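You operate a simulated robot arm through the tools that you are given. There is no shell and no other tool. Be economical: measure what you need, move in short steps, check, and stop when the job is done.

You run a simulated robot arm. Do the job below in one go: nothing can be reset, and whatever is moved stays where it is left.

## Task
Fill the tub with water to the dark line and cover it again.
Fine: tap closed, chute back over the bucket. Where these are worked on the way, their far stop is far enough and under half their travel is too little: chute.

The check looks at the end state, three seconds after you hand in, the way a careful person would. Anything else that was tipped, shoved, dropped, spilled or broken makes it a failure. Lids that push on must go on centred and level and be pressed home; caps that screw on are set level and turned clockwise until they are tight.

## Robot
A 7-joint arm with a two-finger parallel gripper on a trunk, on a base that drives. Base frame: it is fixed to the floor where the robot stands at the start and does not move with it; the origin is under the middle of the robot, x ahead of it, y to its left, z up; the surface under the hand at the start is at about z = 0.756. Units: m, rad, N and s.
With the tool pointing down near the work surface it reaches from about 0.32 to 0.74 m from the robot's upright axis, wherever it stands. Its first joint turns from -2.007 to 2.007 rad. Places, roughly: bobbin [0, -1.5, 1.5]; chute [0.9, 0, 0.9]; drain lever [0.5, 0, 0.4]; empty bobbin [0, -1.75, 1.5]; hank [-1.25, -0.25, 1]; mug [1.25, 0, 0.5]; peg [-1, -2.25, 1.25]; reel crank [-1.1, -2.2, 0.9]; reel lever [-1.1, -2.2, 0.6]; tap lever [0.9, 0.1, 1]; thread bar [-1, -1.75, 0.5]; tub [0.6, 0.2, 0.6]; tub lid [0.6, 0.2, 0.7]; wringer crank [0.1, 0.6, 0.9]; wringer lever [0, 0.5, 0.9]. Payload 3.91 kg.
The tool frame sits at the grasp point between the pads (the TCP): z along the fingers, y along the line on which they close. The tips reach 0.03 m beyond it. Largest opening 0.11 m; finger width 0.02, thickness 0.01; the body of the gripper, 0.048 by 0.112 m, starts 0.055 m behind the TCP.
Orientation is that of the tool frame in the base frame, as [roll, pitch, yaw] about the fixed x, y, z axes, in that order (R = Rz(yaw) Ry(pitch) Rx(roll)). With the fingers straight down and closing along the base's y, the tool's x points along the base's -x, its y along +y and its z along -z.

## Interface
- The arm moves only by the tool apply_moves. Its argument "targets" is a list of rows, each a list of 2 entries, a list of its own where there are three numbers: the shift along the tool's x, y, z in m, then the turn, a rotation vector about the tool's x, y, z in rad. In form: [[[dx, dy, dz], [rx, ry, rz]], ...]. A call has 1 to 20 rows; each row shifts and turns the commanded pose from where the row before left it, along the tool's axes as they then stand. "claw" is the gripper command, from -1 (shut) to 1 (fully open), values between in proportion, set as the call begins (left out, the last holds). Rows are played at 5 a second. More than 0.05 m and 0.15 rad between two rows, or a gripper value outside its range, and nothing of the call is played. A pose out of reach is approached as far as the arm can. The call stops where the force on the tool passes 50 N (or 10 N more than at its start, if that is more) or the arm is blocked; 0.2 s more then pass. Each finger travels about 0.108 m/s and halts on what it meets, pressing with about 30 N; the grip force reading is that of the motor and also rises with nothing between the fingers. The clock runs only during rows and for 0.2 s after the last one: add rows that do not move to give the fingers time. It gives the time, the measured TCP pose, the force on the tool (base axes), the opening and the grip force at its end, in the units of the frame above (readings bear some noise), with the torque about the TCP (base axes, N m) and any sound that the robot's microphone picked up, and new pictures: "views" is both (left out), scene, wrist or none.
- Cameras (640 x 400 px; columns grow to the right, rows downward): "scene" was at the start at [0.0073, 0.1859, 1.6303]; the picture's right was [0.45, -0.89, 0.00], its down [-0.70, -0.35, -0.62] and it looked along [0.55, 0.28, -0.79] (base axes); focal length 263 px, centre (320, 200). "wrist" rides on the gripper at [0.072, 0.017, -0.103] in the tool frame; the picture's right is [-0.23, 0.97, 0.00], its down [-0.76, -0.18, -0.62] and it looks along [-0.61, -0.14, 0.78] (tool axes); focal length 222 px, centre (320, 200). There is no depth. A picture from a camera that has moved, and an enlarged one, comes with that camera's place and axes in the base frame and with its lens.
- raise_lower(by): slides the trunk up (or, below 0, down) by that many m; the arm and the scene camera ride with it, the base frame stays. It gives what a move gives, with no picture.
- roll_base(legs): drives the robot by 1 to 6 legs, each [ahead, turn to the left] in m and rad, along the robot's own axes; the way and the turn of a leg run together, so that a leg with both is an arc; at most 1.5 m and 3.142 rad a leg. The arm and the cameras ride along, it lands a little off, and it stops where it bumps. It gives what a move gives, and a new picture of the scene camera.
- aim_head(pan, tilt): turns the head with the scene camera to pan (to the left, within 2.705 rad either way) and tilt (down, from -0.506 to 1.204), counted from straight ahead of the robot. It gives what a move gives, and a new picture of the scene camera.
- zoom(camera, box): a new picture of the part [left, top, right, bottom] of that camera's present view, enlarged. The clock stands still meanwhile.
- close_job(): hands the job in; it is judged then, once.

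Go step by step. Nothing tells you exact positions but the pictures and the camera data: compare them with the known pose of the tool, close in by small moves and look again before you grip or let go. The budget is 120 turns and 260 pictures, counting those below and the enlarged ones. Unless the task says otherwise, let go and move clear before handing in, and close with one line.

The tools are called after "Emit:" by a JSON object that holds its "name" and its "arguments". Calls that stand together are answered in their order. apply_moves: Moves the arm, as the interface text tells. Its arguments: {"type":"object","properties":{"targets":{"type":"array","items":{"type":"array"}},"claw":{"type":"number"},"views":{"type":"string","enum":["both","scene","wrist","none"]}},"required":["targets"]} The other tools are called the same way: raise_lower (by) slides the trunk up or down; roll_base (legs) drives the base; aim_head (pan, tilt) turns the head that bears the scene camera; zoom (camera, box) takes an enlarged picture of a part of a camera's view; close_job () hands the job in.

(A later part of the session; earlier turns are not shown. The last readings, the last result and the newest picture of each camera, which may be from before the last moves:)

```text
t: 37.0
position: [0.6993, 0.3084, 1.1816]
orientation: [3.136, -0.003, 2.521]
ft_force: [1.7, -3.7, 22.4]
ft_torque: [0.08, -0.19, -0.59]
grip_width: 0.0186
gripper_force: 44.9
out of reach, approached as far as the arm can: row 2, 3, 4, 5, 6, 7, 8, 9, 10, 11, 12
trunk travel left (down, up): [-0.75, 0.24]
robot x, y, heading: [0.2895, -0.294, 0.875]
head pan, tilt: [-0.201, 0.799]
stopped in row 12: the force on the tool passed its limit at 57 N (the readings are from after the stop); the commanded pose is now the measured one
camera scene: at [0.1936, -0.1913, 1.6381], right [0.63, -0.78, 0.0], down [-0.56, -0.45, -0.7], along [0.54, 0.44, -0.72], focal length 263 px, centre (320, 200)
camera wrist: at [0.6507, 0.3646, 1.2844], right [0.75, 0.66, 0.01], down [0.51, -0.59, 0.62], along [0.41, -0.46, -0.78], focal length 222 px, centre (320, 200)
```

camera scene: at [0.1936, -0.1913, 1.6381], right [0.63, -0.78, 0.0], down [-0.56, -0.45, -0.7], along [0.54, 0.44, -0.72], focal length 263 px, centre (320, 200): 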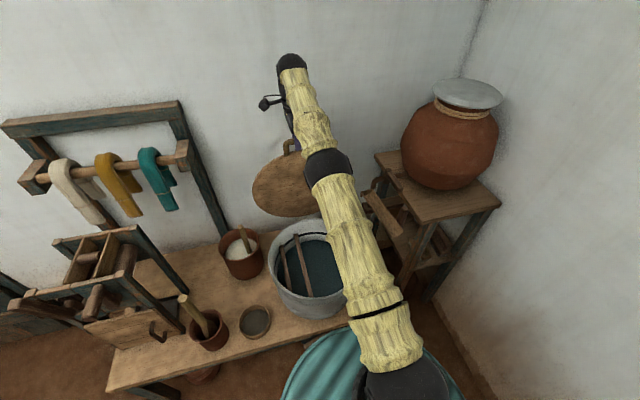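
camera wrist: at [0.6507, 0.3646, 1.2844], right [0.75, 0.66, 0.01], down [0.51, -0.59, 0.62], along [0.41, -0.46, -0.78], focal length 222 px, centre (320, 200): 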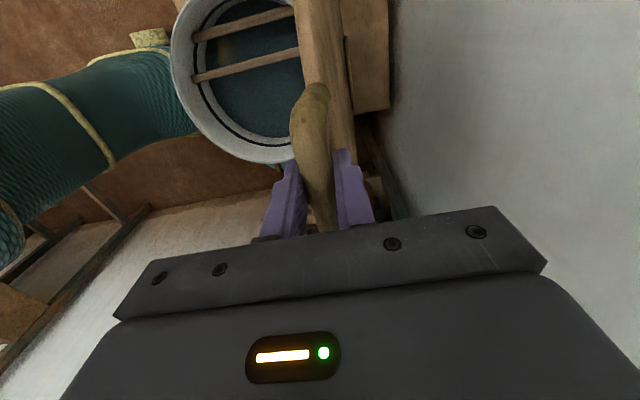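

The arm ran out of reach just short of vertical. Tilting the tool to point forward brings the wrist back and gains reach, so I'll do that while holding the bar.

Emit:
{"name": "apply_moves", "arguments": {"targets": [[[0, -0.002, -0.006], [-0.1, 0, 0]], [[0, 0, -0.006], [-0.1, 0, 0]], [[0, 0, 0], [-0.1, 0, 0]], [[0, 0, 0], [-0.1, 0, 0]], [[0, 0, 0], [-0.1, 0, 0]], [[0, 0.0132, 0.0072], [0, 0, 0]], [[0, 0.0132, 0.0072], [0, 0, 0]], [[0, 0, 0], [0, 0, 0]]], "views": "wrist"}}

```text
t: 38.1
position: [0.7374, 0.3656, 1.2015]
orientation: [2.773, -0.005, 2.52]
ft_force: [0.7, -1.9, -16.5]
ft_torque: [0.1, 0.79, -0.59]
grip_width: 0.0187
gripper_force: 45.1
out of reach, approached as far as the arm can: row 1, 2, 3, 4, 5
trunk travel left (down, up): [-0.75, 0.24]
robot x, y, heading: [0.2886, -0.29, 0.875]
head pan, tilt: [-0.201, 0.799]
stopped in row 5: the force on the tool passed its limit at 68 N (the readings are from after the stop); the commanded pose is now the measured one
camera wrist: at [0.6673, 0.3915, 1.3043], right [0.72, 0.6, 0.35], down [0.39, -0.76, 0.51], along [0.58, -0.23, -0.78], focal length 222 px, centre (320, 200)
```

wrist: 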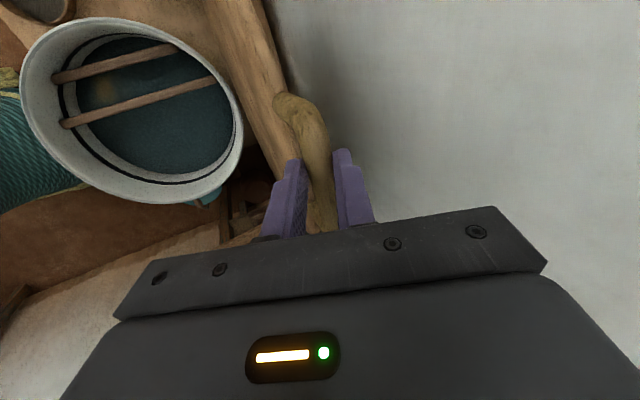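

Emit:
{"name": "apply_moves", "arguments": {"targets": [[[0, 0.0093, 0.0036], [0, 0, 0]], [[0, 0.009, 0.0046], [0, 0, 0]], [[0, 0.009, 0.0046], [0, 0, 0]], [[0, 0, 0], [0, 0, 0]]], "views": "wrist"}}

```text
t: 39.1
position: [0.7391, 0.3685, 1.2019]
orientation: [2.747, -0.005, 2.521]
ft_force: [-1.1, 4.0, 30.2]
ft_torque: [0.39, -0.4, -0.87]
grip_width: 0.0186
gripper_force: 45.8
out of reach, approached as far as the arm can: row 1, 2, 3
trunk travel left (down, up): [-0.75, 0.24]
robot x, y, heading: [0.2811, -0.2937, 0.874]
head pan, tilt: [-0.201, 0.799]
camera wrist: at [0.6672, 0.3913, 1.3033], right [0.71, 0.6, 0.37], down [0.39, -0.77, 0.51], along [0.59, -0.21, -0.78], focal length 222 px, centre (320, 200)
```

wrist: 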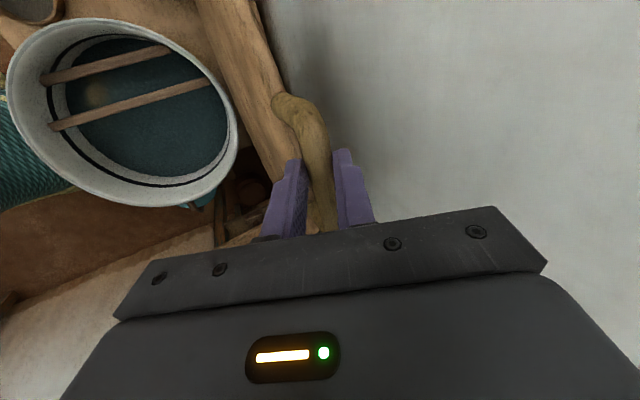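

Emit:
{"name": "apply_moves", "arguments": {"targets": [[[0, 0.003, -0.0074], [-0.1, 0, 0]], [[0, 0, 0], [-0.1, 0, 0]], [[0, 0, 0], [-0.1, 0, 0]], [[0, 0, 0], [0, 0, 0]]], "views": "both"}}

```text
t: 39.6
position: [0.7518, 0.3858, 1.1981]
orientation: [2.66, -0.004, 2.519]
ft_force: [-11.5, -13.0, 0.1]
ft_torque: [-0.69, 0.48, -0.72]
grip_width: 0.0186
gripper_force: 45.3
out of reach, approached as far as the arm can: row 1, 2
trunk travel left (down, up): [-0.75, 0.24]
robot x, y, heading: [0.2847, -0.2936, 0.875]
head pan, tilt: [-0.201, 0.799]
stopped in row 2: the force on the tool passed its limit at 63 N (the readings are from after the stop); the commanded pose is now the measured one
camera scene: at [0.1927, -0.1909, 1.6384], right [0.63, -0.78, 0.0], down [-0.56, -0.45, -0.7], along [0.54, 0.44, -0.72], focal length 263 px, centre (320, 200)
camera wrist: at [0.6749, 0.4016, 1.2976], right [0.69, 0.57, 0.45], down [0.36, -0.81, 0.47], along [0.63, -0.16, -0.76], focal length 222 px, centre (320, 200)
```

scene: 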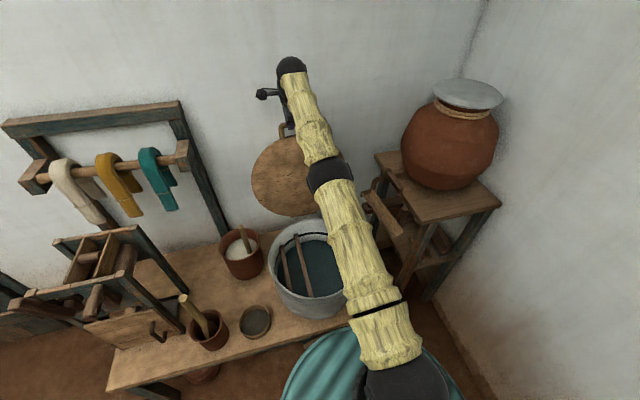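
wrist: 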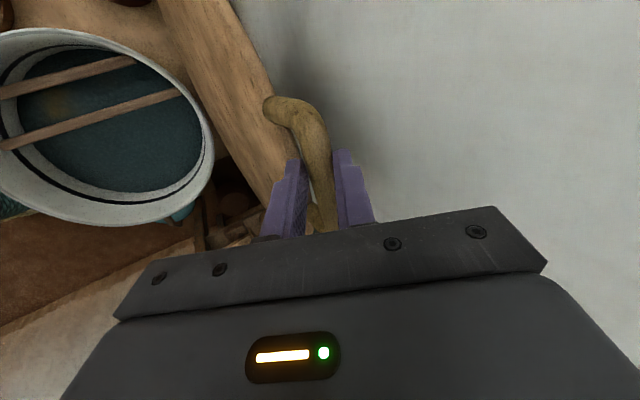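

Emit:
{"name": "apply_moves", "arguments": {"targets": [[[0, 0, 0], [-0.06, 0, 0]], [[0, 0.009, 0.0046], [0, 0, 0]], [[0, 0.009, 0.0046], [0, 0, 0]], [[0, 0, 0], [0, 0, 0]]], "views": "none"}}

```text
t: 40.0
position: [0.7519, 0.3857, 1.1982]
orientation: [2.645, -0.006, 2.517]
ft_force: [-17.1, -22.7, 5.2]
ft_torque: [-0.76, 0.65, -0.72]
grip_width: 0.0188
gripper_force: 45.0
out of reach, approached as far as the arm can: row 1
trunk travel left (down, up): [-0.75, 0.24]
robot x, y, heading: [0.287, -0.2921, 0.878]
head pan, tilt: [-0.201, 0.799]
stopped in row 1: the force on the tool passed its limit at 61 N (the readings are from after the stop); the commanded pose is now the measured one
```

It no longer moves and pushes back, so it's at its stop just past vertical (about 95°). I'll loosen the grip slightly with the bar still caged, to see that it stays.

Emit:
{"name": "apply_moves", "arguments": {"targets": [[[0, 0, 0], [0, 0, 0]], [[0, 0, 0], [0, 0, 0]], [[0, 0, 0], [0, 0, 0]]], "claw": -0.3, "views": "both"}}

Emit:
{"name": "zoom", "arguments": {"camera": "wrist", "box": [220, 60, 420, 240]}}

```text
t: 40.8
position: [0.7546, 0.39, 1.1938]
orientation: [2.643, -0.005, 2.518]
ft_force: [-0.1, -1.0, 0.0]
ft_torque: [0.01, 0.0, 0.01]
grip_width: 0.0385
gripper_force: 0.1
trunk travel left (down, up): [-0.75, 0.24]
robot x, y, heading: [0.289, -0.2922, 0.874]
head pan, tilt: [-0.201, 0.799]
camera scene: at [0.1935, -0.1903, 1.6385], right [0.63, -0.78, 0.0], down [-0.56, -0.45, -0.7], along [0.54, 0.44, -0.72], focal length 263 px, centre (320, 200)
camera wrist: at [0.6774, 0.4047, 1.2927], right [0.69, 0.56, 0.46], down [0.36, -0.81, 0.46], along [0.63, -0.15, -0.76], focal length 222 px, centre (320, 200)
```

scene: 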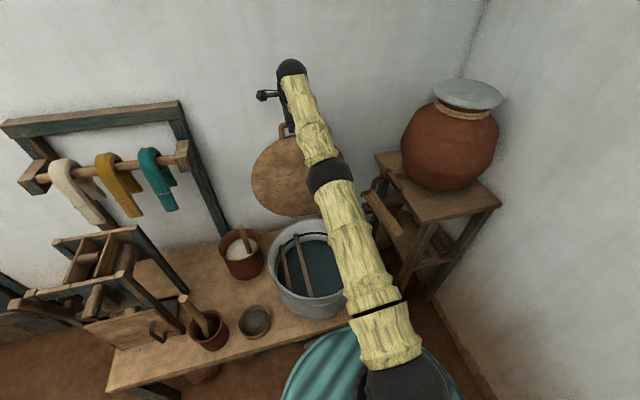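
wrist: 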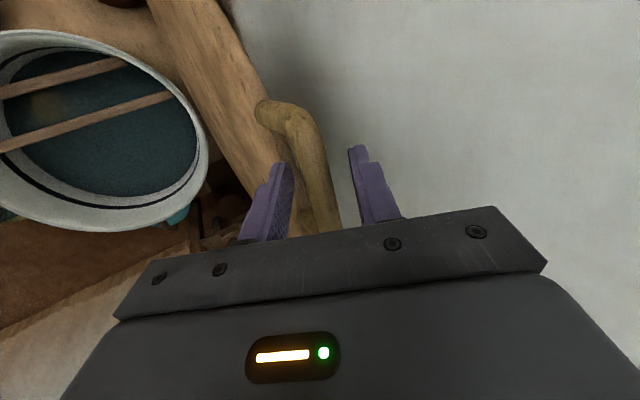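

```text
2.22 times, centred on (320, 150) of wrist
camera zoom: at [0.6774, 0.4047, 1.2927], right [0.69, 0.56, 0.46], down [0.36, -0.81, 0.46], along [0.63, -0.15, -0.76], focal length 494 px, centre (320, 311)
```

zoom: 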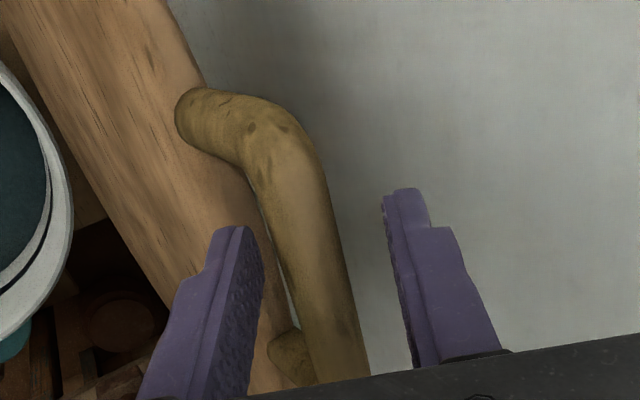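

Emit:
{"name": "apply_moves", "arguments": {"targets": [[[0, -0.009, -0.004], [0, 0, 0]], [[0, 0, 0], [0, 0, 0]], [[0, 0, 0], [0, 0, 0]]], "views": "wrist"}}

Emit:
{"name": "zoom", "arguments": {"camera": "wrist", "box": [220, 60, 420, 240]}}

```text
t: 41.6
position: [0.7557, 0.3898, 1.1934]
orientation: [2.646, -0.005, 2.518]
ft_force: [-0.4, -0.8, 1.2]
ft_torque: [0.0, -0.01, 0.0]
grip_width: 0.0385
gripper_force: 0.1
out of reach, approached as far as the arm can: row 1
trunk travel left (down, up): [-0.75, 0.24]
robot x, y, heading: [0.2864, -0.2944, 0.874]
head pan, tilt: [-0.201, 0.799]
camera wrist: at [0.6778, 0.4052, 1.2923], right [0.69, 0.56, 0.46], down [0.36, -0.81, 0.46], along [0.63, -0.15, -0.76], focal length 222 px, centre (320, 200)
```

wrist: 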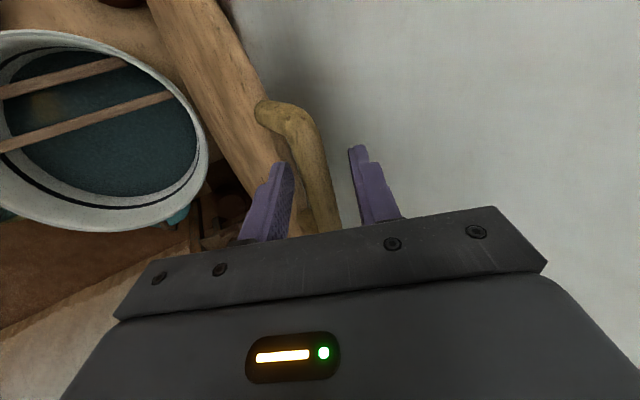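

```text
2.22 times, centred on (320, 150) of wrist
camera zoom: at [0.6778, 0.4052, 1.2923], right [0.69, 0.56, 0.46], down [0.36, -0.81, 0.46], along [0.63, -0.15, -0.76], focal length 494 px, centre (320, 311)
```

zoom: 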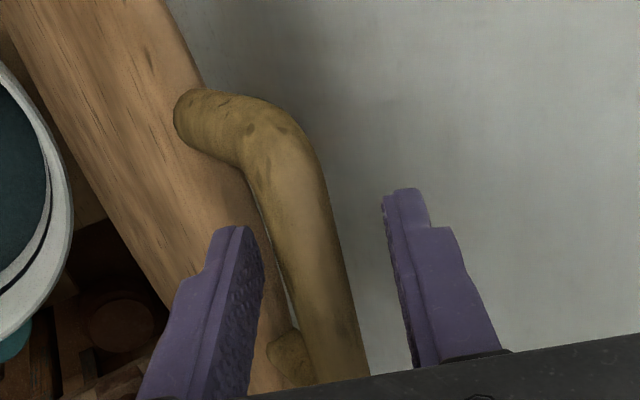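

There are gaps on both sides of the bar, so the lid rests on its own past vertical. I'll back out along the tool axis.

Emit:
{"name": "apply_moves", "arguments": {"targets": [[[0, 0, -0.02], [0, 0, 0]], [[0, 0, -0.02], [0, 0, 0]], [[0, 0, -0.03], [0, 0, 0]], [[0, 0, -0.04], [0, 0, 0]], [[0, 0, -0.04], [0, 0, 0]], [[0, 0, 0], [0, 0, 0]]], "views": "both"}}

```text
t: 43.0
position: [0.7208, 0.3439, 1.3268]
orientation: [2.647, -0.004, 2.52]
ft_force: [-0.1, -0.4, 0.3]
ft_torque: [0.04, -0.02, 0.0]
grip_width: 0.0387
gripper_force: 0.1
out of reach, approached as far as the arm can: row 2, 3
trunk travel left (down, up): [-0.75, 0.24]
robot x, y, heading: [0.2865, -0.2918, 0.877]
head pan, tilt: [-0.201, 0.799]
camera scene: at [0.1944, -0.189, 1.6384], right [0.63, -0.78, 0.0], down [-0.56, -0.45, -0.7], along [0.54, 0.44, -0.72], focal length 263 px, centre (320, 200)
camera wrist: at [0.642, 0.3588, 1.4272], right [0.69, 0.56, 0.46], down [0.36, -0.81, 0.46], along [0.63, -0.15, -0.76], focal length 222 px, centre (320, 200)
```

scene: 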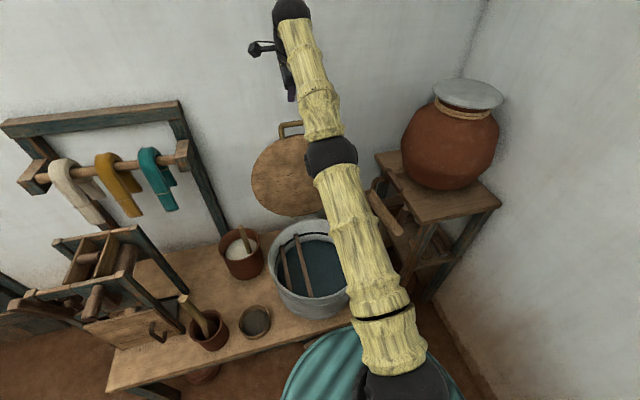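
wrist: 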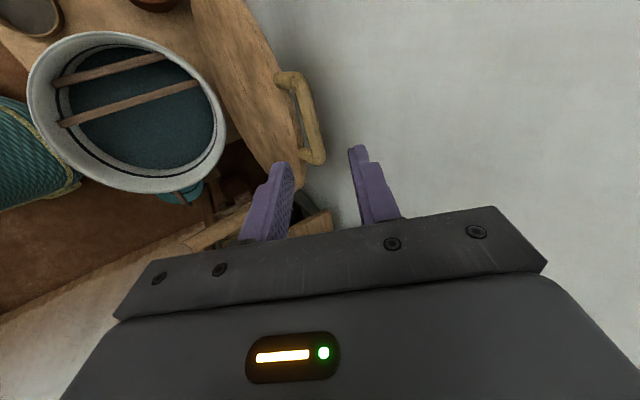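

The lid stays open. Next I'll look at the tub interior and chute.

Emit:
{"name": "zoom", "arguments": {"camera": "scene", "box": [260, 205, 360, 325]}}

Emit:
{"name": "zoom", "arguments": {"camera": "wrist", "box": [20, 20, 240, 210]}}

```text
3.33 times, centred on (310, 265) of scene
camera zoom: at [0.1944, -0.189, 1.6384], right [0.63, -0.78, 0.0], down [-0.56, -0.45, -0.7], along [0.54, 0.44, -0.72], focal length 877 px, centre (353, -17)
```

zoom: 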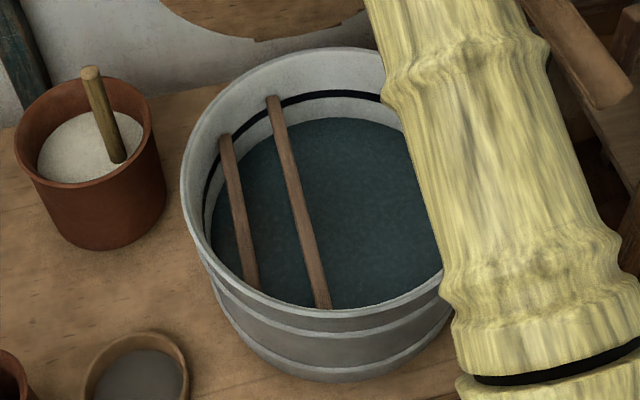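

```text
2.11 times, centred on (130, 115) of wrist
camera zoom: at [0.642, 0.3588, 1.4272], right [0.69, 0.56, 0.46], down [0.36, -0.81, 0.46], along [0.63, -0.15, -0.76], focal length 468 px, centre (720, 379)
```

zoom: 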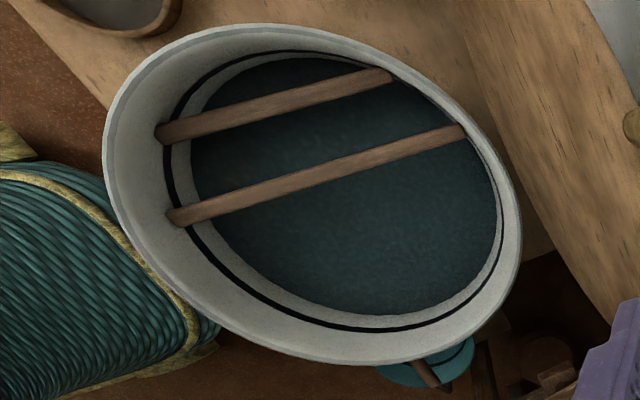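

The tub already holds some water a little below the dark line. I'll move the hand away from the lid and level it.

Emit:
{"name": "apply_moves", "arguments": {"targets": [[[0, -0.0367, -0.0198], [0, 0, 0]], [[0, -0.0367, -0.0198], [0, 0, 0]], [[0, -0.0367, -0.0198], [0, 0, 0]], [[0, -0.0367, -0.0198], [0, 0, 0]], [[0, -0.0367, -0.0198], [0, 0, 0]], [[0, -0.0367, -0.0198], [0, 0, 0]], [[0, 0, 0], [0.099, 0, 0]], [[0, 0, 0], [0.099, 0, 0]], [[0, 0, 0], [0.099, 0, 0]], [[0, 0, 0], [0.099, 0, 0]], [[0, 0, 0], [0.099, 0, 0]], [[-0.045, 0, 0], [0, 0, 0]], [[-0.045, 0, 0], [0, 0, 0]], [[-0.045, 0, 0], [0, 0, 0]], [[0, 0, 0], [0, 0, 0]]], "claw": 1, "views": "both"}}

Emit:
{"name": "zoom", "arguments": {"camera": "scene", "box": [350, 140, 470, 260]}}

```text
t: 46.2
position: [0.7339, 0.1676, 1.4138]
orientation: [2.944, -0.003, 2.519]
ft_force: [-1.0, 0.1, 0.7]
ft_torque: [0.01, 0.02, -0.03]
grip_width: 0.1101
gripper_force: 0.1
out of reach, approached as far as the arm can: row 1, 2, 3, 4, 5, 6, 7, 8, 9, 10, 11, 14
trunk travel left (down, up): [-0.75, 0.24]
robot x, y, heading: [0.2883, -0.2874, 0.878]
head pan, tilt: [-0.201, 0.799]
camera scene: at [0.1942, -0.1892, 1.6384], right [0.63, -0.78, 0.0], down [-0.56, -0.45, -0.7], along [0.54, 0.44, -0.72], focal length 263 px, centre (320, 200)
camera wrist: at [0.6745, 0.2079, 1.518], right [0.74, 0.64, 0.19], down [0.45, -0.69, 0.57], along [0.5, -0.34, -0.8], focal length 222 px, centre (320, 200)
```

scene: 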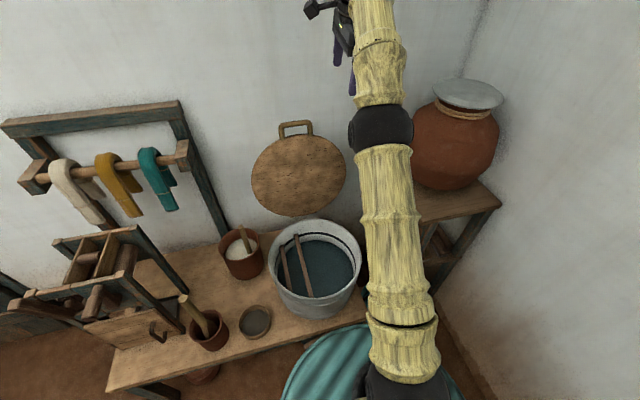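
wrist: 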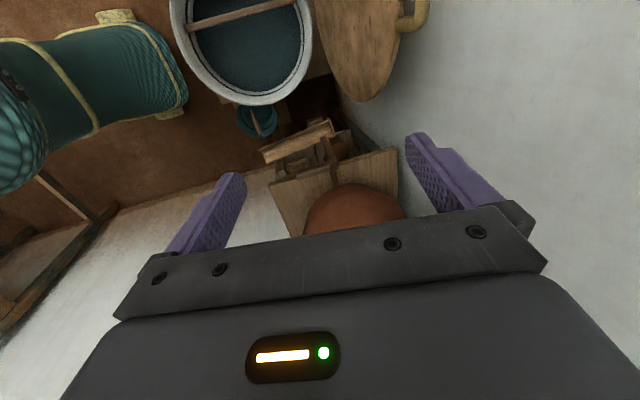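

```text
3.33 times, centred on (410, 200) of scene
camera zoom: at [0.1942, -0.1892, 1.6384], right [0.63, -0.78, 0.0], down [-0.56, -0.45, -0.7], along [0.54, 0.44, -0.72], focal length 877 px, centre (20, 200)
```

zoom: 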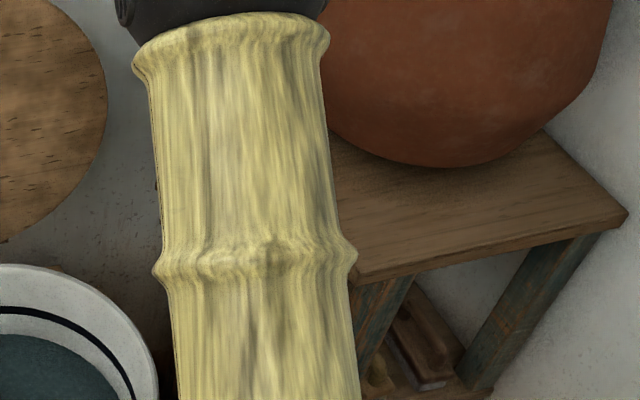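

Emit:
{"name": "zoom", "arguments": {"camera": "wrist", "box": [230, 90, 410, 240]}}

```text
2.67 times, centred on (320, 165) of wrist
camera zoom: at [0.6745, 0.2079, 1.518], right [0.74, 0.64, 0.19], down [0.45, -0.69, 0.57], along [0.5, -0.34, -0.8], focal length 592 px, centre (320, 293)
```

zoom: 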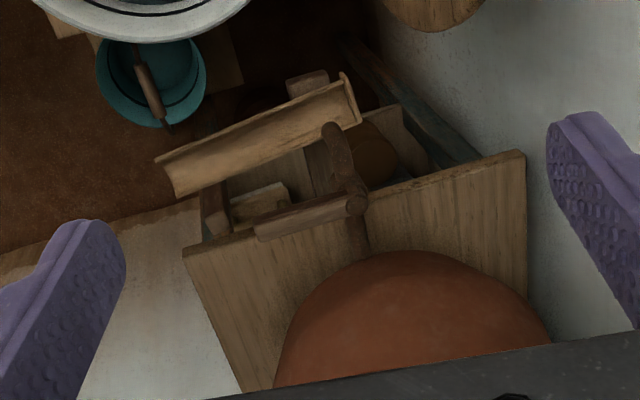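

From two views the trough runs from (0.925, 0.152, 0.88) to (0.828, −0.043, 0.86). I plan to dip closed fingers into the trough near its low end and push it around its pivot, starting by moving above it.

Emit:
{"name": "apply_moves", "arguments": {"targets": [[[0, 0, 0], [0.0985, 0, 0]], [[0, 0, 0], [0.0985, 0, 0]], [[0, 0, 0], [0, 0, -0.08]], [[0, 0, 0], [0, 0, -0.08]], [[-0.035, -0.0234, 0], [0, 0, 0]], [[-0.035, -0.0234, 0], [0, 0, 0]], [[-0.035, -0.0234, 0], [0, 0, 0]], [[-0.035, -0.0234, 0], [0, 0, 0]], [[-0.035, -0.0234, 0], [0, 0, 0]], [[0, 0, 0.045], [0, 0, 0]], [[0, 0, 0.045], [0, 0, 0]], [[0, 0, 0.045], [0, 0, 0]], [[0, 0, 0.045], [0, 0, 0]], [[0, 0, 0.045], [0, 0, 0]], [[0, 0, 0.045], [0, 0, 0]], [[0, 0, 0], [0, 0, 0]]], "claw": -1, "views": "both"}}

Emit:
{"name": "zoom", "arguments": {"camera": "scene", "box": [350, 140, 470, 260]}}

Emit:
{"name": "zoom", "arguments": {"camera": "wrist", "box": [220, 80, 420, 240]}}

```text
t: 49.6
position: [0.8445, -0.0063, 1.1257]
orientation: [3.043, 0.011, 2.677]
ft_force: [0.2, 0.4, 0.7]
ft_torque: [-0.03, -0.01, -0.01]
grip_width: 0.0001
gripper_force: 29.4
out of reach, approached as far as the arm can: row 1, 2
trunk travel left (down, up): [-0.75, 0.24]
robot x, y, heading: [0.2864, -0.2926, 0.876]
head pan, tilt: [-0.201, 0.799]
camera scene: at [0.1936, -0.1898, 1.6385], right [0.63, -0.78, 0.0], down [-0.56, -0.45, -0.7], along [0.54, 0.44, -0.72], focal length 263 px, centre (320, 200)
camera wrist: at [0.7822, 0.0325, 1.2286], right [0.64, 0.77, 0.1], down [0.57, -0.55, 0.61], along [0.52, -0.33, -0.79], focal length 222 px, centre (320, 200)
```

scene: 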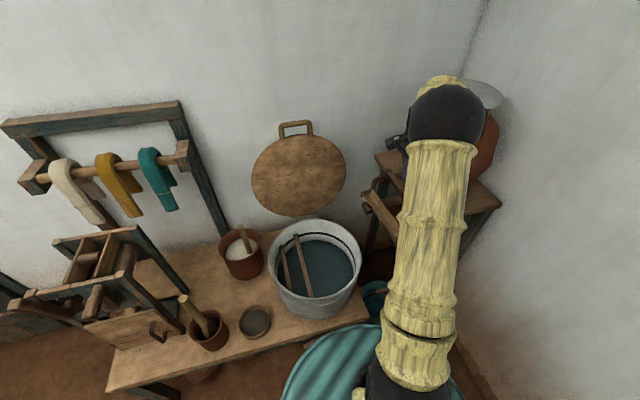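
wrist: 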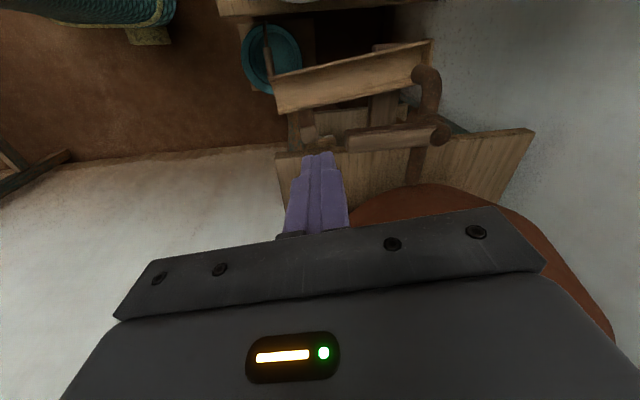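

```text
3.33 times, centred on (410, 200) of scene
camera zoom: at [0.1936, -0.1898, 1.6385], right [0.63, -0.78, 0.0], down [-0.56, -0.45, -0.7], along [0.54, 0.44, -0.72], focal length 877 px, centre (20, 200)
```

zoom: 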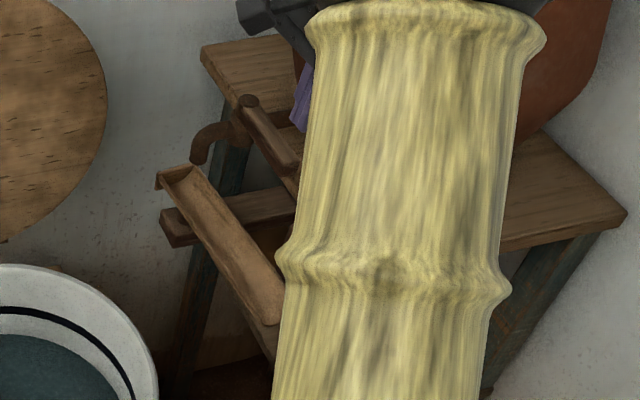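

```text
2.50 times, centred on (320, 160) of wrist
camera zoom: at [0.7822, 0.0325, 1.2286], right [0.64, 0.77, 0.1], down [0.57, -0.55, 0.61], along [0.52, -0.33, -0.79], focal length 555 px, centre (320, 300)
```

zoom: 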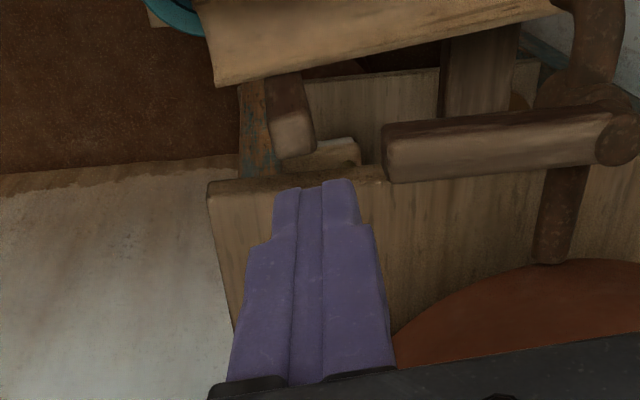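

The view confirms the trough and peg positions. I'll straighten the tool and lower it over the trough near its low end.

Emit:
{"name": "apply_moves", "arguments": {"targets": [[[0, -0.0107, 0], [0.097, 0, 0]], [[0, 0, 0.045], [0, 0.011, 0]], [[0, 0, 0.045], [0, 0, 0]], [[0, 0, 0.045], [0, 0, 0]], [[0, 0, 0.045], [0, 0, 0]], [[0, 0, 0], [0, 0, 0]]], "views": "both"}}

Emit:
{"name": "zoom", "arguments": {"camera": "wrist", "box": [220, 80, 420, 240]}}

Emit:
{"name": "zoom", "arguments": {"camera": "scene", "box": [350, 150, 450, 250]}}

```text
t: 51.0
position: [0.8387, -0.017, 0.9447]
orientation: [3.139, 0.0, 2.678]
ft_force: [-0.6, -0.6, -0.5]
ft_torque: [-0.01, -0.02, 0.03]
grip_width: 0.0
gripper_force: 30.4
trunk travel left (down, up): [-0.75, 0.24]
robot x, y, heading: [0.29, -0.2935, 0.878]
head pan, tilt: [-0.201, 0.799]
camera scene: at [0.1937, -0.1898, 1.6385], right [0.63, -0.78, 0.0], down [-0.56, -0.45, -0.7], along [0.54, 0.44, -0.72], focal length 263 px, centre (320, 200)
camera wrist: at [0.7834, 0.0304, 1.0473], right [0.64, 0.77, 0.0], down [0.6, -0.5, 0.62], along [0.48, -0.4, -0.78], focal length 222 px, centre (320, 200)
```

scene: 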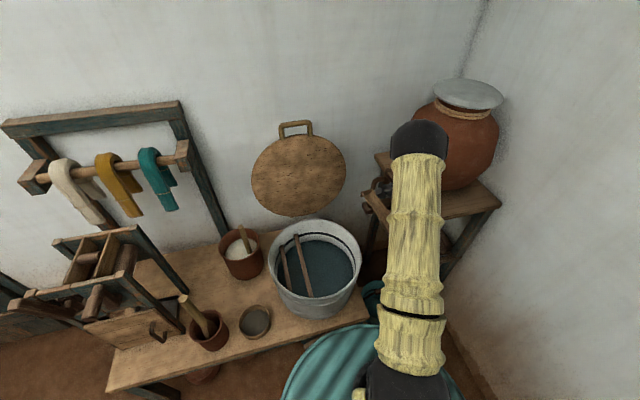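
wrist: 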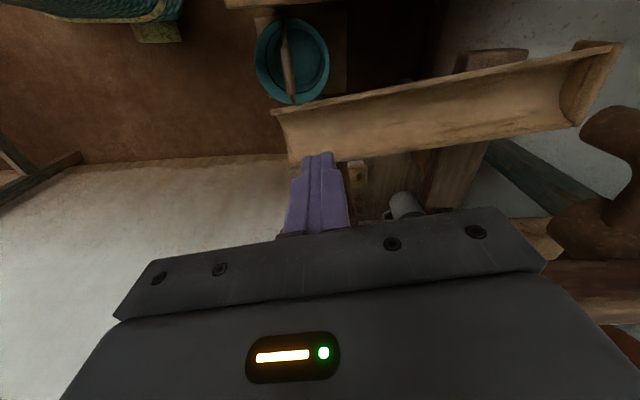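

```text
2.50 times, centred on (320, 160) of wrist
camera zoom: at [0.7834, 0.0304, 1.0473], right [0.64, 0.77, 0.0], down [0.6, -0.5, 0.62], along [0.48, -0.4, -0.78], focal length 555 px, centre (320, 300)
```

zoom: 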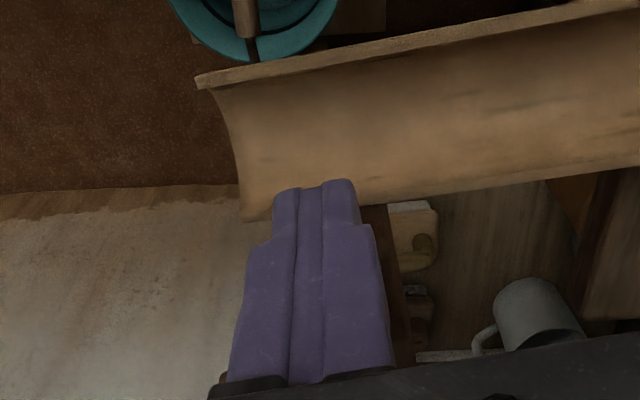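

```text
4.00 times, centred on (400, 200) of scene
camera zoom: at [0.1937, -0.1898, 1.6385], right [0.63, -0.78, 0.0], down [-0.56, -0.45, -0.7], along [0.54, 0.44, -0.72], focal length 1053 px, centre (0, 200)
```

zoom: 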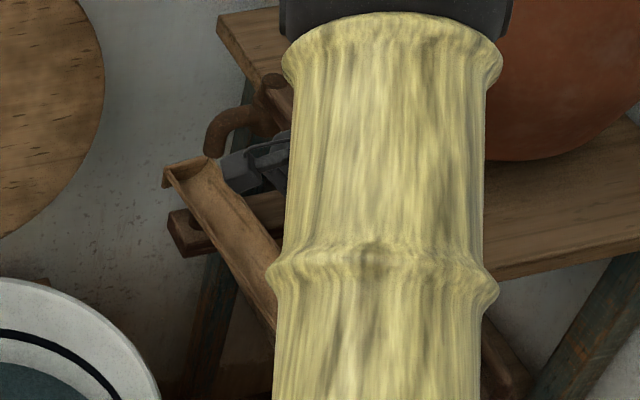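

The fingers are centred over the trough; lowering them into it.

Emit:
{"name": "apply_moves", "arguments": {"targets": [[[0, 0, 0.02], [0, 0, 0]], [[0, 0, 0.02], [0, 0, 0]], [[0, 0, 0.015], [0, 0, 0]], [[0, 0, 0], [0, 0, 0]]], "views": "wrist"}}

Emit:
{"name": "zoom", "arguments": {"camera": "wrist", "box": [220, 80, 420, 240]}}

```text
t: 51.9
position: [0.839, -0.0175, 0.8983]
orientation: [3.128, 0.009, 2.678]
ft_force: [-14.5, -7.3, 28.2]
ft_torque: [-0.01, 0.48, 0.15]
grip_width: 0.0
gripper_force: 30.1
trunk travel left (down, up): [-0.75, 0.24]
robot x, y, heading: [0.285, -0.2927, 0.876]
head pan, tilt: [-0.201, 0.799]
stopped in row 4: the force on the tool passed its limit at 58 N (the readings are from after the stop); the commanded pose is now the measured one
camera wrist: at [0.7819, 0.0303, 1.0018], right [0.64, 0.77, 0.02], down [0.59, -0.51, 0.63], along [0.49, -0.39, -0.78], focal length 222 px, centre (320, 200)
```

wrist: 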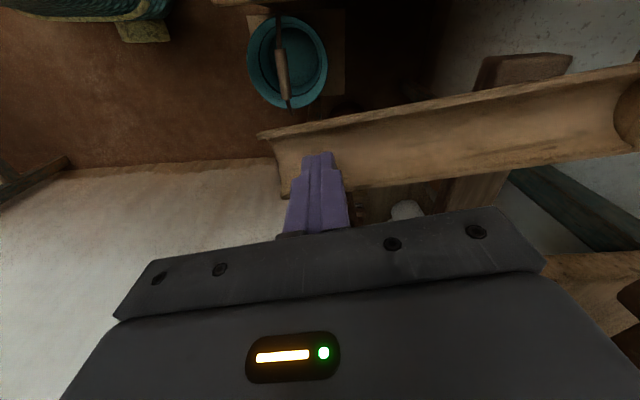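

```text
2.50 times, centred on (320, 160) of wrist
camera zoom: at [0.7819, 0.0303, 1.0018], right [0.64, 0.77, 0.02], down [0.59, -0.51, 0.63], along [0.49, -0.39, -0.78], focal length 555 px, centre (320, 300)
```

zoom: 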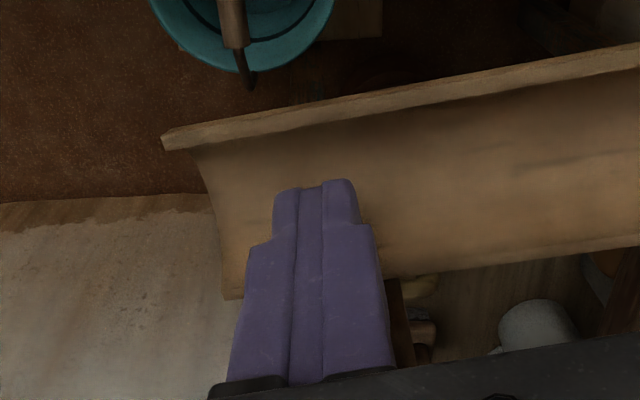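

The tips touched the trough's curved near wall. I'll shift slightly to the trough's centre and settle just above its floor.

Emit:
{"name": "apply_moves", "arguments": {"targets": [[[0, 0, -0.005], [0, 0, 0]], [[0.008, 0, 0], [0, 0, 0]], [[0, 0, 0.008], [0, 0, 0]], [[0, 0, 0], [0, 0, 0]]], "views": "wrist"}}

Emit:
{"name": "zoom", "arguments": {"camera": "wrist", "box": [220, 80, 420, 240]}}

```text
t: 53.0
position: [0.8387, -0.0146, 0.8997]
orientation: [3.119, 0.017, 2.675]
ft_force: [-5.2, -8.3, 22.8]
ft_torque: [-0.07, 0.3, 0.17]
grip_width: 0.0
gripper_force: 29.9
trunk travel left (down, up): [-0.75, 0.24]
robot x, y, heading: [0.2883, -0.2925, 0.875]
head pan, tilt: [-0.201, 0.799]
stopped in row 4: the force on the tool passed its limit at 51 N (the readings are from after the stop); the commanded pose is now the measured one
camera wrist: at [0.7798, 0.0329, 1.0014], right [0.64, 0.77, 0.03], down [0.58, -0.51, 0.63], along [0.5, -0.39, -0.77], focal length 222 px, centre (320, 200)
```

wrist: 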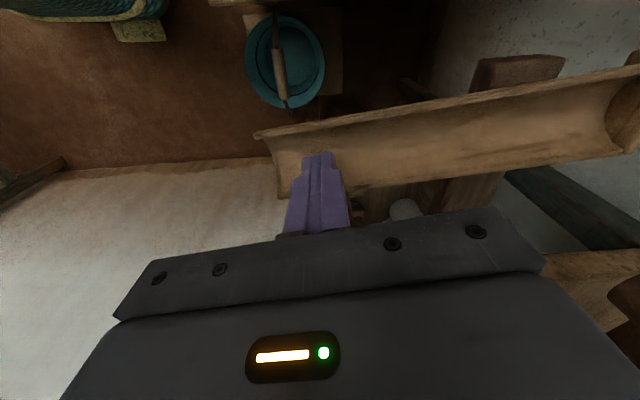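

```text
2.50 times, centred on (320, 160) of wrist
camera zoom: at [0.7798, 0.0329, 1.0014], right [0.64, 0.77, 0.03], down [0.58, -0.51, 0.63], along [0.5, -0.39, -0.77], focal length 555 px, centre (320, 300)
```

zoom: 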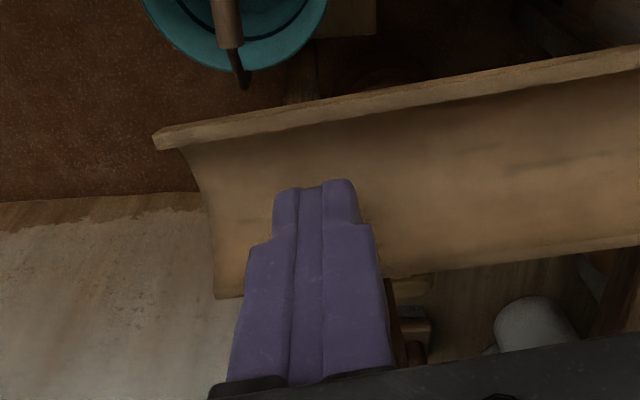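

Emit:
{"name": "apply_moves", "arguments": {"targets": [[[0, 0, -0.006], [0, 0, 0]], [[0.0143, 0.001, 0], [0, 0, 0]], [[0.0143, 0.002, 0], [0, 0, 0]], [[0.014, 0.0038, 0], [0, 0, 0]], [[0.014, 0.0048, 0], [0, 0, 0]], [[0, 0, 0], [0, 0, 0]]], "views": "both"}}

Emit:
{"name": "zoom", "arguments": {"camera": "wrist", "box": [220, 80, 420, 240]}}

```text
t: 54.4
position: [0.7934, 0.0246, 0.9027]
orientation: [3.122, 0.014, 2.675]
ft_force: [0.5, -0.3, -0.2]
ft_torque: [0.0, 0.03, -0.02]
grip_width: 0.0001
gripper_force: 30.1
trunk travel left (down, up): [-0.75, 0.24]
robot x, y, heading: [0.2875, -0.289, 0.879]
head pan, tilt: [-0.201, 0.799]
camera scene: at [0.1942, -0.1897, 1.6385], right [0.63, -0.78, 0.0], down [-0.56, -0.45, -0.7], along [0.54, 0.44, -0.72], focal length 263 px, centre (320, 200)
camera wrist: at [0.7352, 0.0712, 1.0035], right [0.64, 0.77, 0.02], down [0.59, -0.51, 0.63], along [0.49, -0.39, -0.78], focal length 222 px, centre (320, 200)
```

scene: 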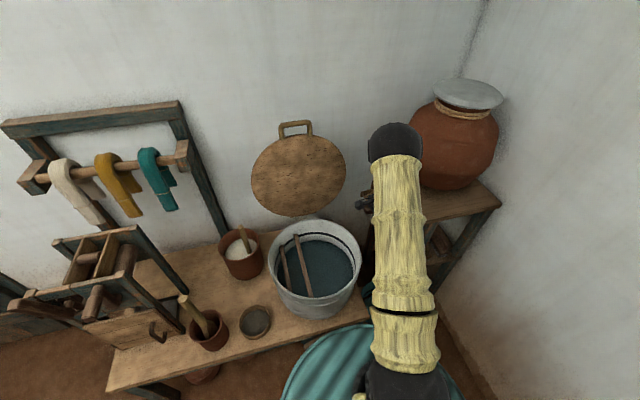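
wrist: 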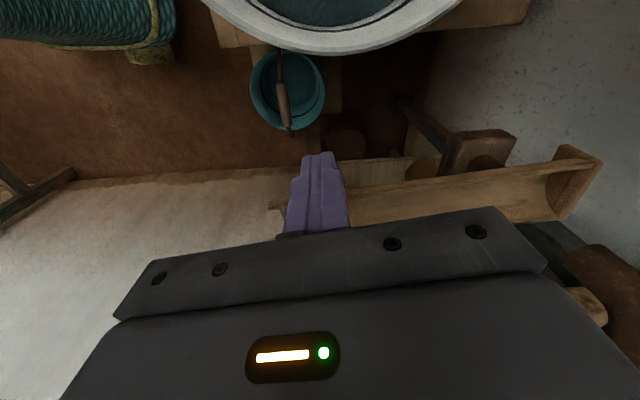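

```text
2.50 times, centred on (320, 160) of wrist
camera zoom: at [0.7352, 0.0712, 1.0035], right [0.64, 0.77, 0.02], down [0.59, -0.51, 0.63], along [0.49, -0.39, -0.78], focal length 555 px, centre (320, 300)
```

zoom: 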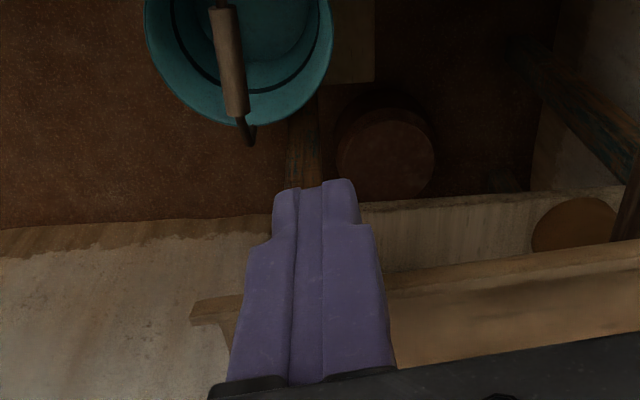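

The fingers passed over the rim without moving the chute, so the trough cannot be pushed from inside. I'll use its upright peg instead, whose top is near (0.876, −0.029, 0.94), with the fingers closing across it. First I'll rise and turn the tool.

Emit:
{"name": "apply_moves", "arguments": {"targets": [[[0, 0, -0.045], [0, 0, 0]], [[0, 0, -0.045], [0.019, 0.014, 0]], [[0, 0, -0.045], [0, 0, 0]], [[0, 0, -0.045], [0, 0, 0]], [[0, 0, 0], [0, 0, -0.1435]], [[0, 0, 0], [0, 0, -0.1435]], [[0, 0, 0], [0, 0, -0.1435]], [[0, 0, 0], [0, 0, -0.1435]], [[0, 0, 0], [0, 0, -0.1435]], [[0, 0, 0], [0, 0, -0.1435]], [[0, 0, 0], [0, 0, -0.1435]], [[0, 0, 0], [0, 0, -0.1435]], [[0, 0, 0], [0, 0, -0.1435]], [[0, 0, 0], [0, 0, -0.1435]], [[0, 0, 0], [0, 0, -0.1435]], [[0.0057, -0.049, 0], [0, 0, 0]], [[0.0057, -0.049, 0], [0, 0, 0]], [[0, 0, 0], [0, 0, 0]]], "claw": -0.2, "views": "both"}}

Emit:
{"name": "zoom", "arguments": {"camera": "wrist", "box": [220, 60, 440, 240]}}

```text
t: 58.2
position: [0.8751, -0.0278, 1.0807]
orientation: [-3.142, 0.0, -2.03]
ft_force: [-1.1, 0.2, 1.2]
ft_torque: [0.0, -0.03, 0.01]
grip_width: 0.0441
gripper_force: 0.0
trunk travel left (down, up): [-0.75, 0.24]
robot x, y, heading: [0.2867, -0.2909, 0.875]
head pan, tilt: [-0.201, 0.799]
camera scene: at [0.1936, -0.1894, 1.6384], right [0.63, -0.78, 0.0], down [-0.56, -0.45, -0.7], along [0.54, 0.44, -0.72], focal length 263 px, centre (320, 200)
camera wrist: at [0.8277, -0.0855, 1.1833], right [-0.77, 0.63, 0.0], down [0.5, 0.6, 0.62], along [0.4, 0.48, -0.78], focal length 222 px, centre (320, 200)
```

scene: 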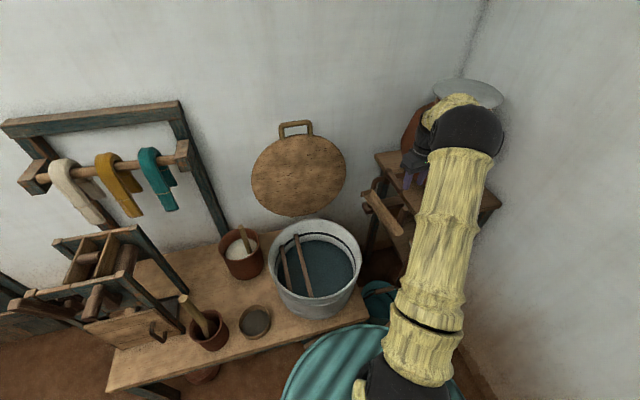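
wrist: 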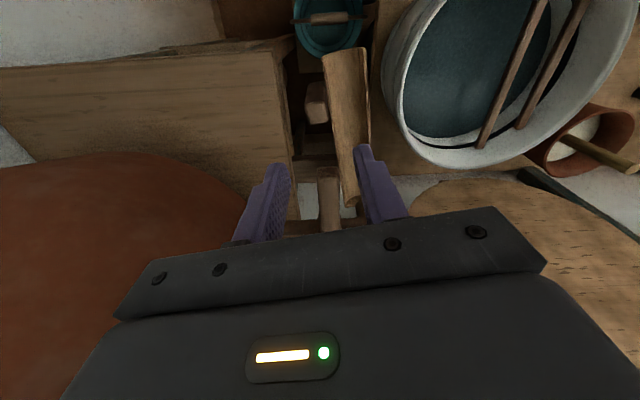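

```text
2.22 times, centred on (330, 150) of wrist
camera zoom: at [0.8277, -0.0855, 1.1833], right [-0.77, 0.63, 0.0], down [0.5, 0.6, 0.62], along [0.4, 0.48, -0.78], focal length 494 px, centre (298, 311)
```

zoom: 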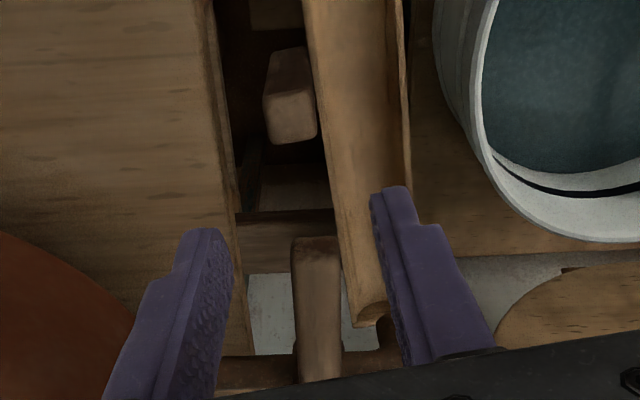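

The peg's top is centred under the hand. I'll narrow the opening to about 0.035 m and lower to just above it, then check.

Emit:
{"name": "apply_moves", "arguments": {"targets": [[[0.001, -0.003, 0.03], [0, 0, 0]], [[0, 0, 0.04], [0, 0, 0]], [[0, 0, 0.03], [0, 0, 0]], [[0, 0, 0], [0, 0, 0]]], "claw": -0.36, "views": "wrist"}}

Emit:
{"name": "zoom", "arguments": {"camera": "wrist", "box": [220, 60, 440, 240]}}

```text
t: 59.2
position: [0.8775, -0.0316, 0.9811]
orientation: [3.14, 0.001, -2.028]
ft_force: [-0.2, -0.6, -0.2]
ft_torque: [0.04, 0.01, -0.01]
grip_width: 0.0348
gripper_force: 0.0
trunk travel left (down, up): [-0.75, 0.24]
robot x, y, heading: [0.2868, -0.2991, 0.877]
head pan, tilt: [-0.201, 0.799]
camera wrist: at [0.8309, -0.0881, 1.0836], right [-0.77, 0.64, 0.0], down [0.5, 0.6, 0.62], along [0.4, 0.48, -0.78], focal length 222 px, centre (320, 200)
```

wrist: 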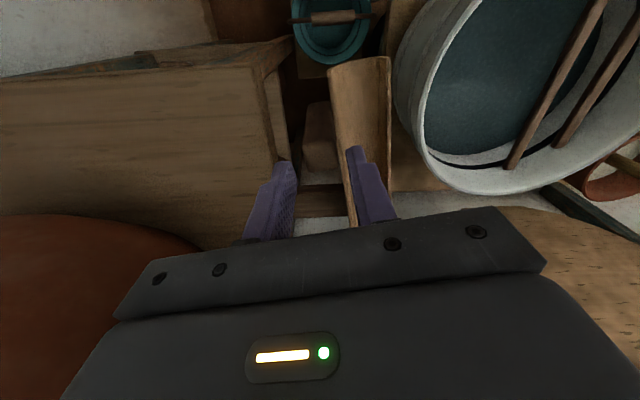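

```text
2.22 times, centred on (330, 150) of wrist
camera zoom: at [0.8309, -0.0881, 1.0836], right [-0.77, 0.64, 0.0], down [0.5, 0.6, 0.62], along [0.4, 0.48, -0.78], focal length 494 px, centre (298, 311)
```

zoom: 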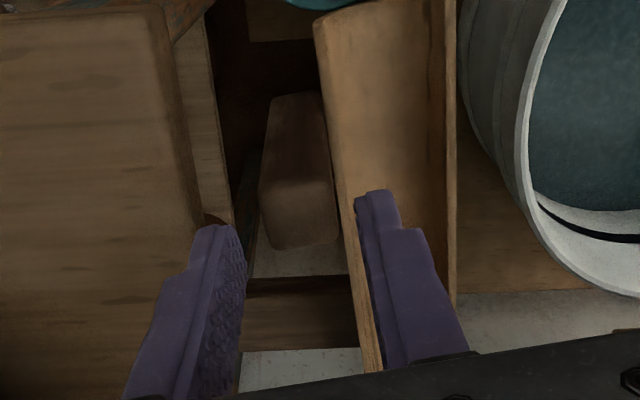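

Emit:
{"name": "apply_moves", "arguments": {"targets": [[[-0.002, 0, 0.015], [0, 0, 0]], [[0, 0, 0.015], [0, 0, 0]], [[0, 0, 0.008], [0, 0, 0]], [[0, 0, 0], [0, 0, 0]]], "views": "wrist"}}

Emit:
{"name": "zoom", "arguments": {"camera": "wrist", "box": [220, 60, 440, 240]}}

```text
t: 60.2
position: [0.8788, -0.0298, 0.9472]
orientation: [-3.137, 0.006, -2.029]
ft_force: [1.4, 1.0, 21.8]
ft_torque: [0.76, -0.28, -0.08]
grip_width: 0.035
gripper_force: 0.1
trunk travel left (down, up): [-0.75, 0.24]
robot x, y, heading: [0.2869, -0.2917, 0.876]
head pan, tilt: [-0.201, 0.799]
camera wrist: at [0.8309, -0.0868, 1.0492], right [-0.77, 0.64, 0.0], down [0.49, 0.6, 0.63], along [0.4, 0.48, -0.78], focal length 222 px, centre (320, 200)
```

wrist: 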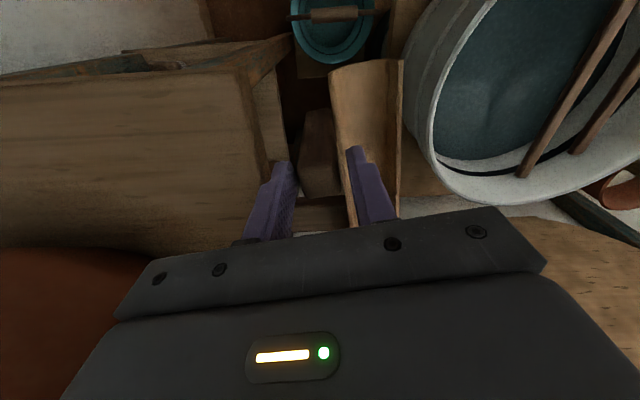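

```text
2.22 times, centred on (330, 150) of wrist
camera zoom: at [0.8309, -0.0868, 1.0492], right [-0.77, 0.64, 0.0], down [0.49, 0.6, 0.63], along [0.4, 0.48, -0.78], focal length 494 px, centre (298, 311)
```

zoom: 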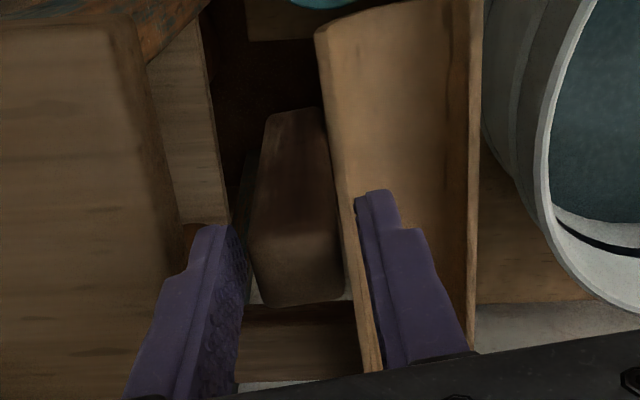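

There's a light upward contact, probably the hand body on the tap lever's end. I'll rise a bit, shift away from it onto the peg's centre, and close.

Emit:
{"name": "apply_moves", "arguments": {"targets": [[[0, 0, -0.008], [0, 0, 0]], [[0.009, 0, 0], [0, 0, 0]], [[0, 0, 0], [0, 0, 0]]], "views": "none"}}

Emit:
{"name": "apply_moves", "arguments": {"targets": [[[0, 0, 0], [0, 0, 0]], [[0, 0, 0], [0, 0, 0]], [[0, 0, 0], [0, 0, 0]]], "claw": -1, "views": "wrist"}}

```text
t: 61.0
position: [0.8751, -0.0387, 0.9522]
orientation: [3.141, 0.001, -2.029]
ft_force: [-0.1, -1.0, -1.0]
ft_torque: [0.01, 0.03, -0.01]
grip_width: 0.0351
gripper_force: 0.1
trunk travel left (down, up): [-0.75, 0.24]
robot x, y, heading: [0.2854, -0.2883, 0.875]
head pan, tilt: [-0.201, 0.799]
```

```text
t: 61.8
position: [0.8735, -0.0367, 0.9507]
orientation: [3.141, 0.001, -2.031]
ft_force: [-1.4, -1.7, -3.0]
ft_torque: [-0.12, 0.06, 0.23]
grip_width: 0.0267
gripper_force: 45.2
trunk travel left (down, up): [-0.75, 0.24]
robot x, y, heading: [0.2872, -0.2924, 0.882]
head pan, tilt: [-0.201, 0.799]
camera wrist: at [0.8272, -0.095, 1.0542], right [-0.77, 0.64, 0.0], down [0.5, 0.6, 0.62], along [0.4, 0.48, -0.78], focal length 222 px, centre (320, 200)
```

wrist: 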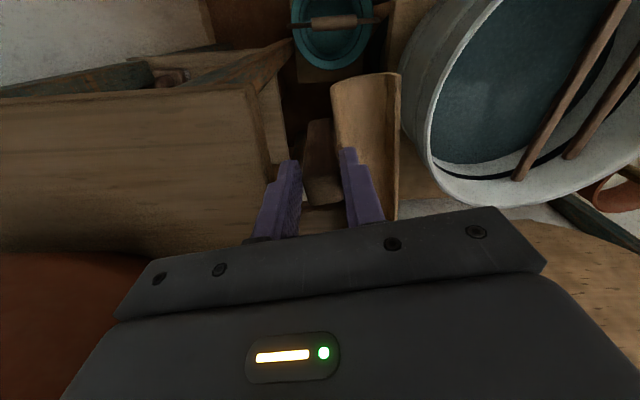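

The peg is gripped (width 0.027). I'll swing it around the estimated pivot, turning the tool along with it.

Emit:
{"name": "apply_moves", "arguments": {"targets": [[[0.0034, 0.0151, 0], [0, 0, 0.1]], [[0.0034, 0.0151, 0], [0, 0, 0.1]], [[0.0034, 0.0151, 0], [0, 0, 0.1]], [[0, 0, 0], [0, 0, 0]]], "views": "wrist"}}

```text
t: 62.8
position: [0.83, -0.0212, 0.952]
orientation: [-3.141, 0.001, -2.329]
ft_force: [1.2, 6.5, -3.5]
ft_torque: [0.29, 0.0, 0.37]
grip_width: 0.0266
gripper_force: 45.0
trunk travel left (down, up): [-0.75, 0.24]
robot x, y, heading: [0.2925, -0.289, 0.882]
head pan, tilt: [-0.201, 0.799]
camera wrist: at [0.7691, -0.0607, 1.0541], right [-0.55, 0.84, 0.0], down [0.65, 0.43, 0.62], along [0.52, 0.34, -0.78], focal length 222 px, centre (320, 200)
```

wrist: 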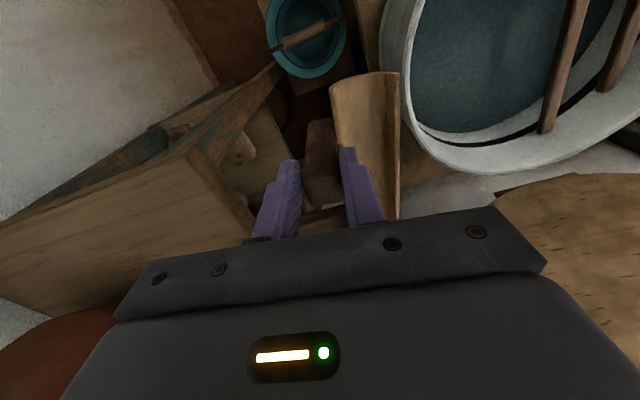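

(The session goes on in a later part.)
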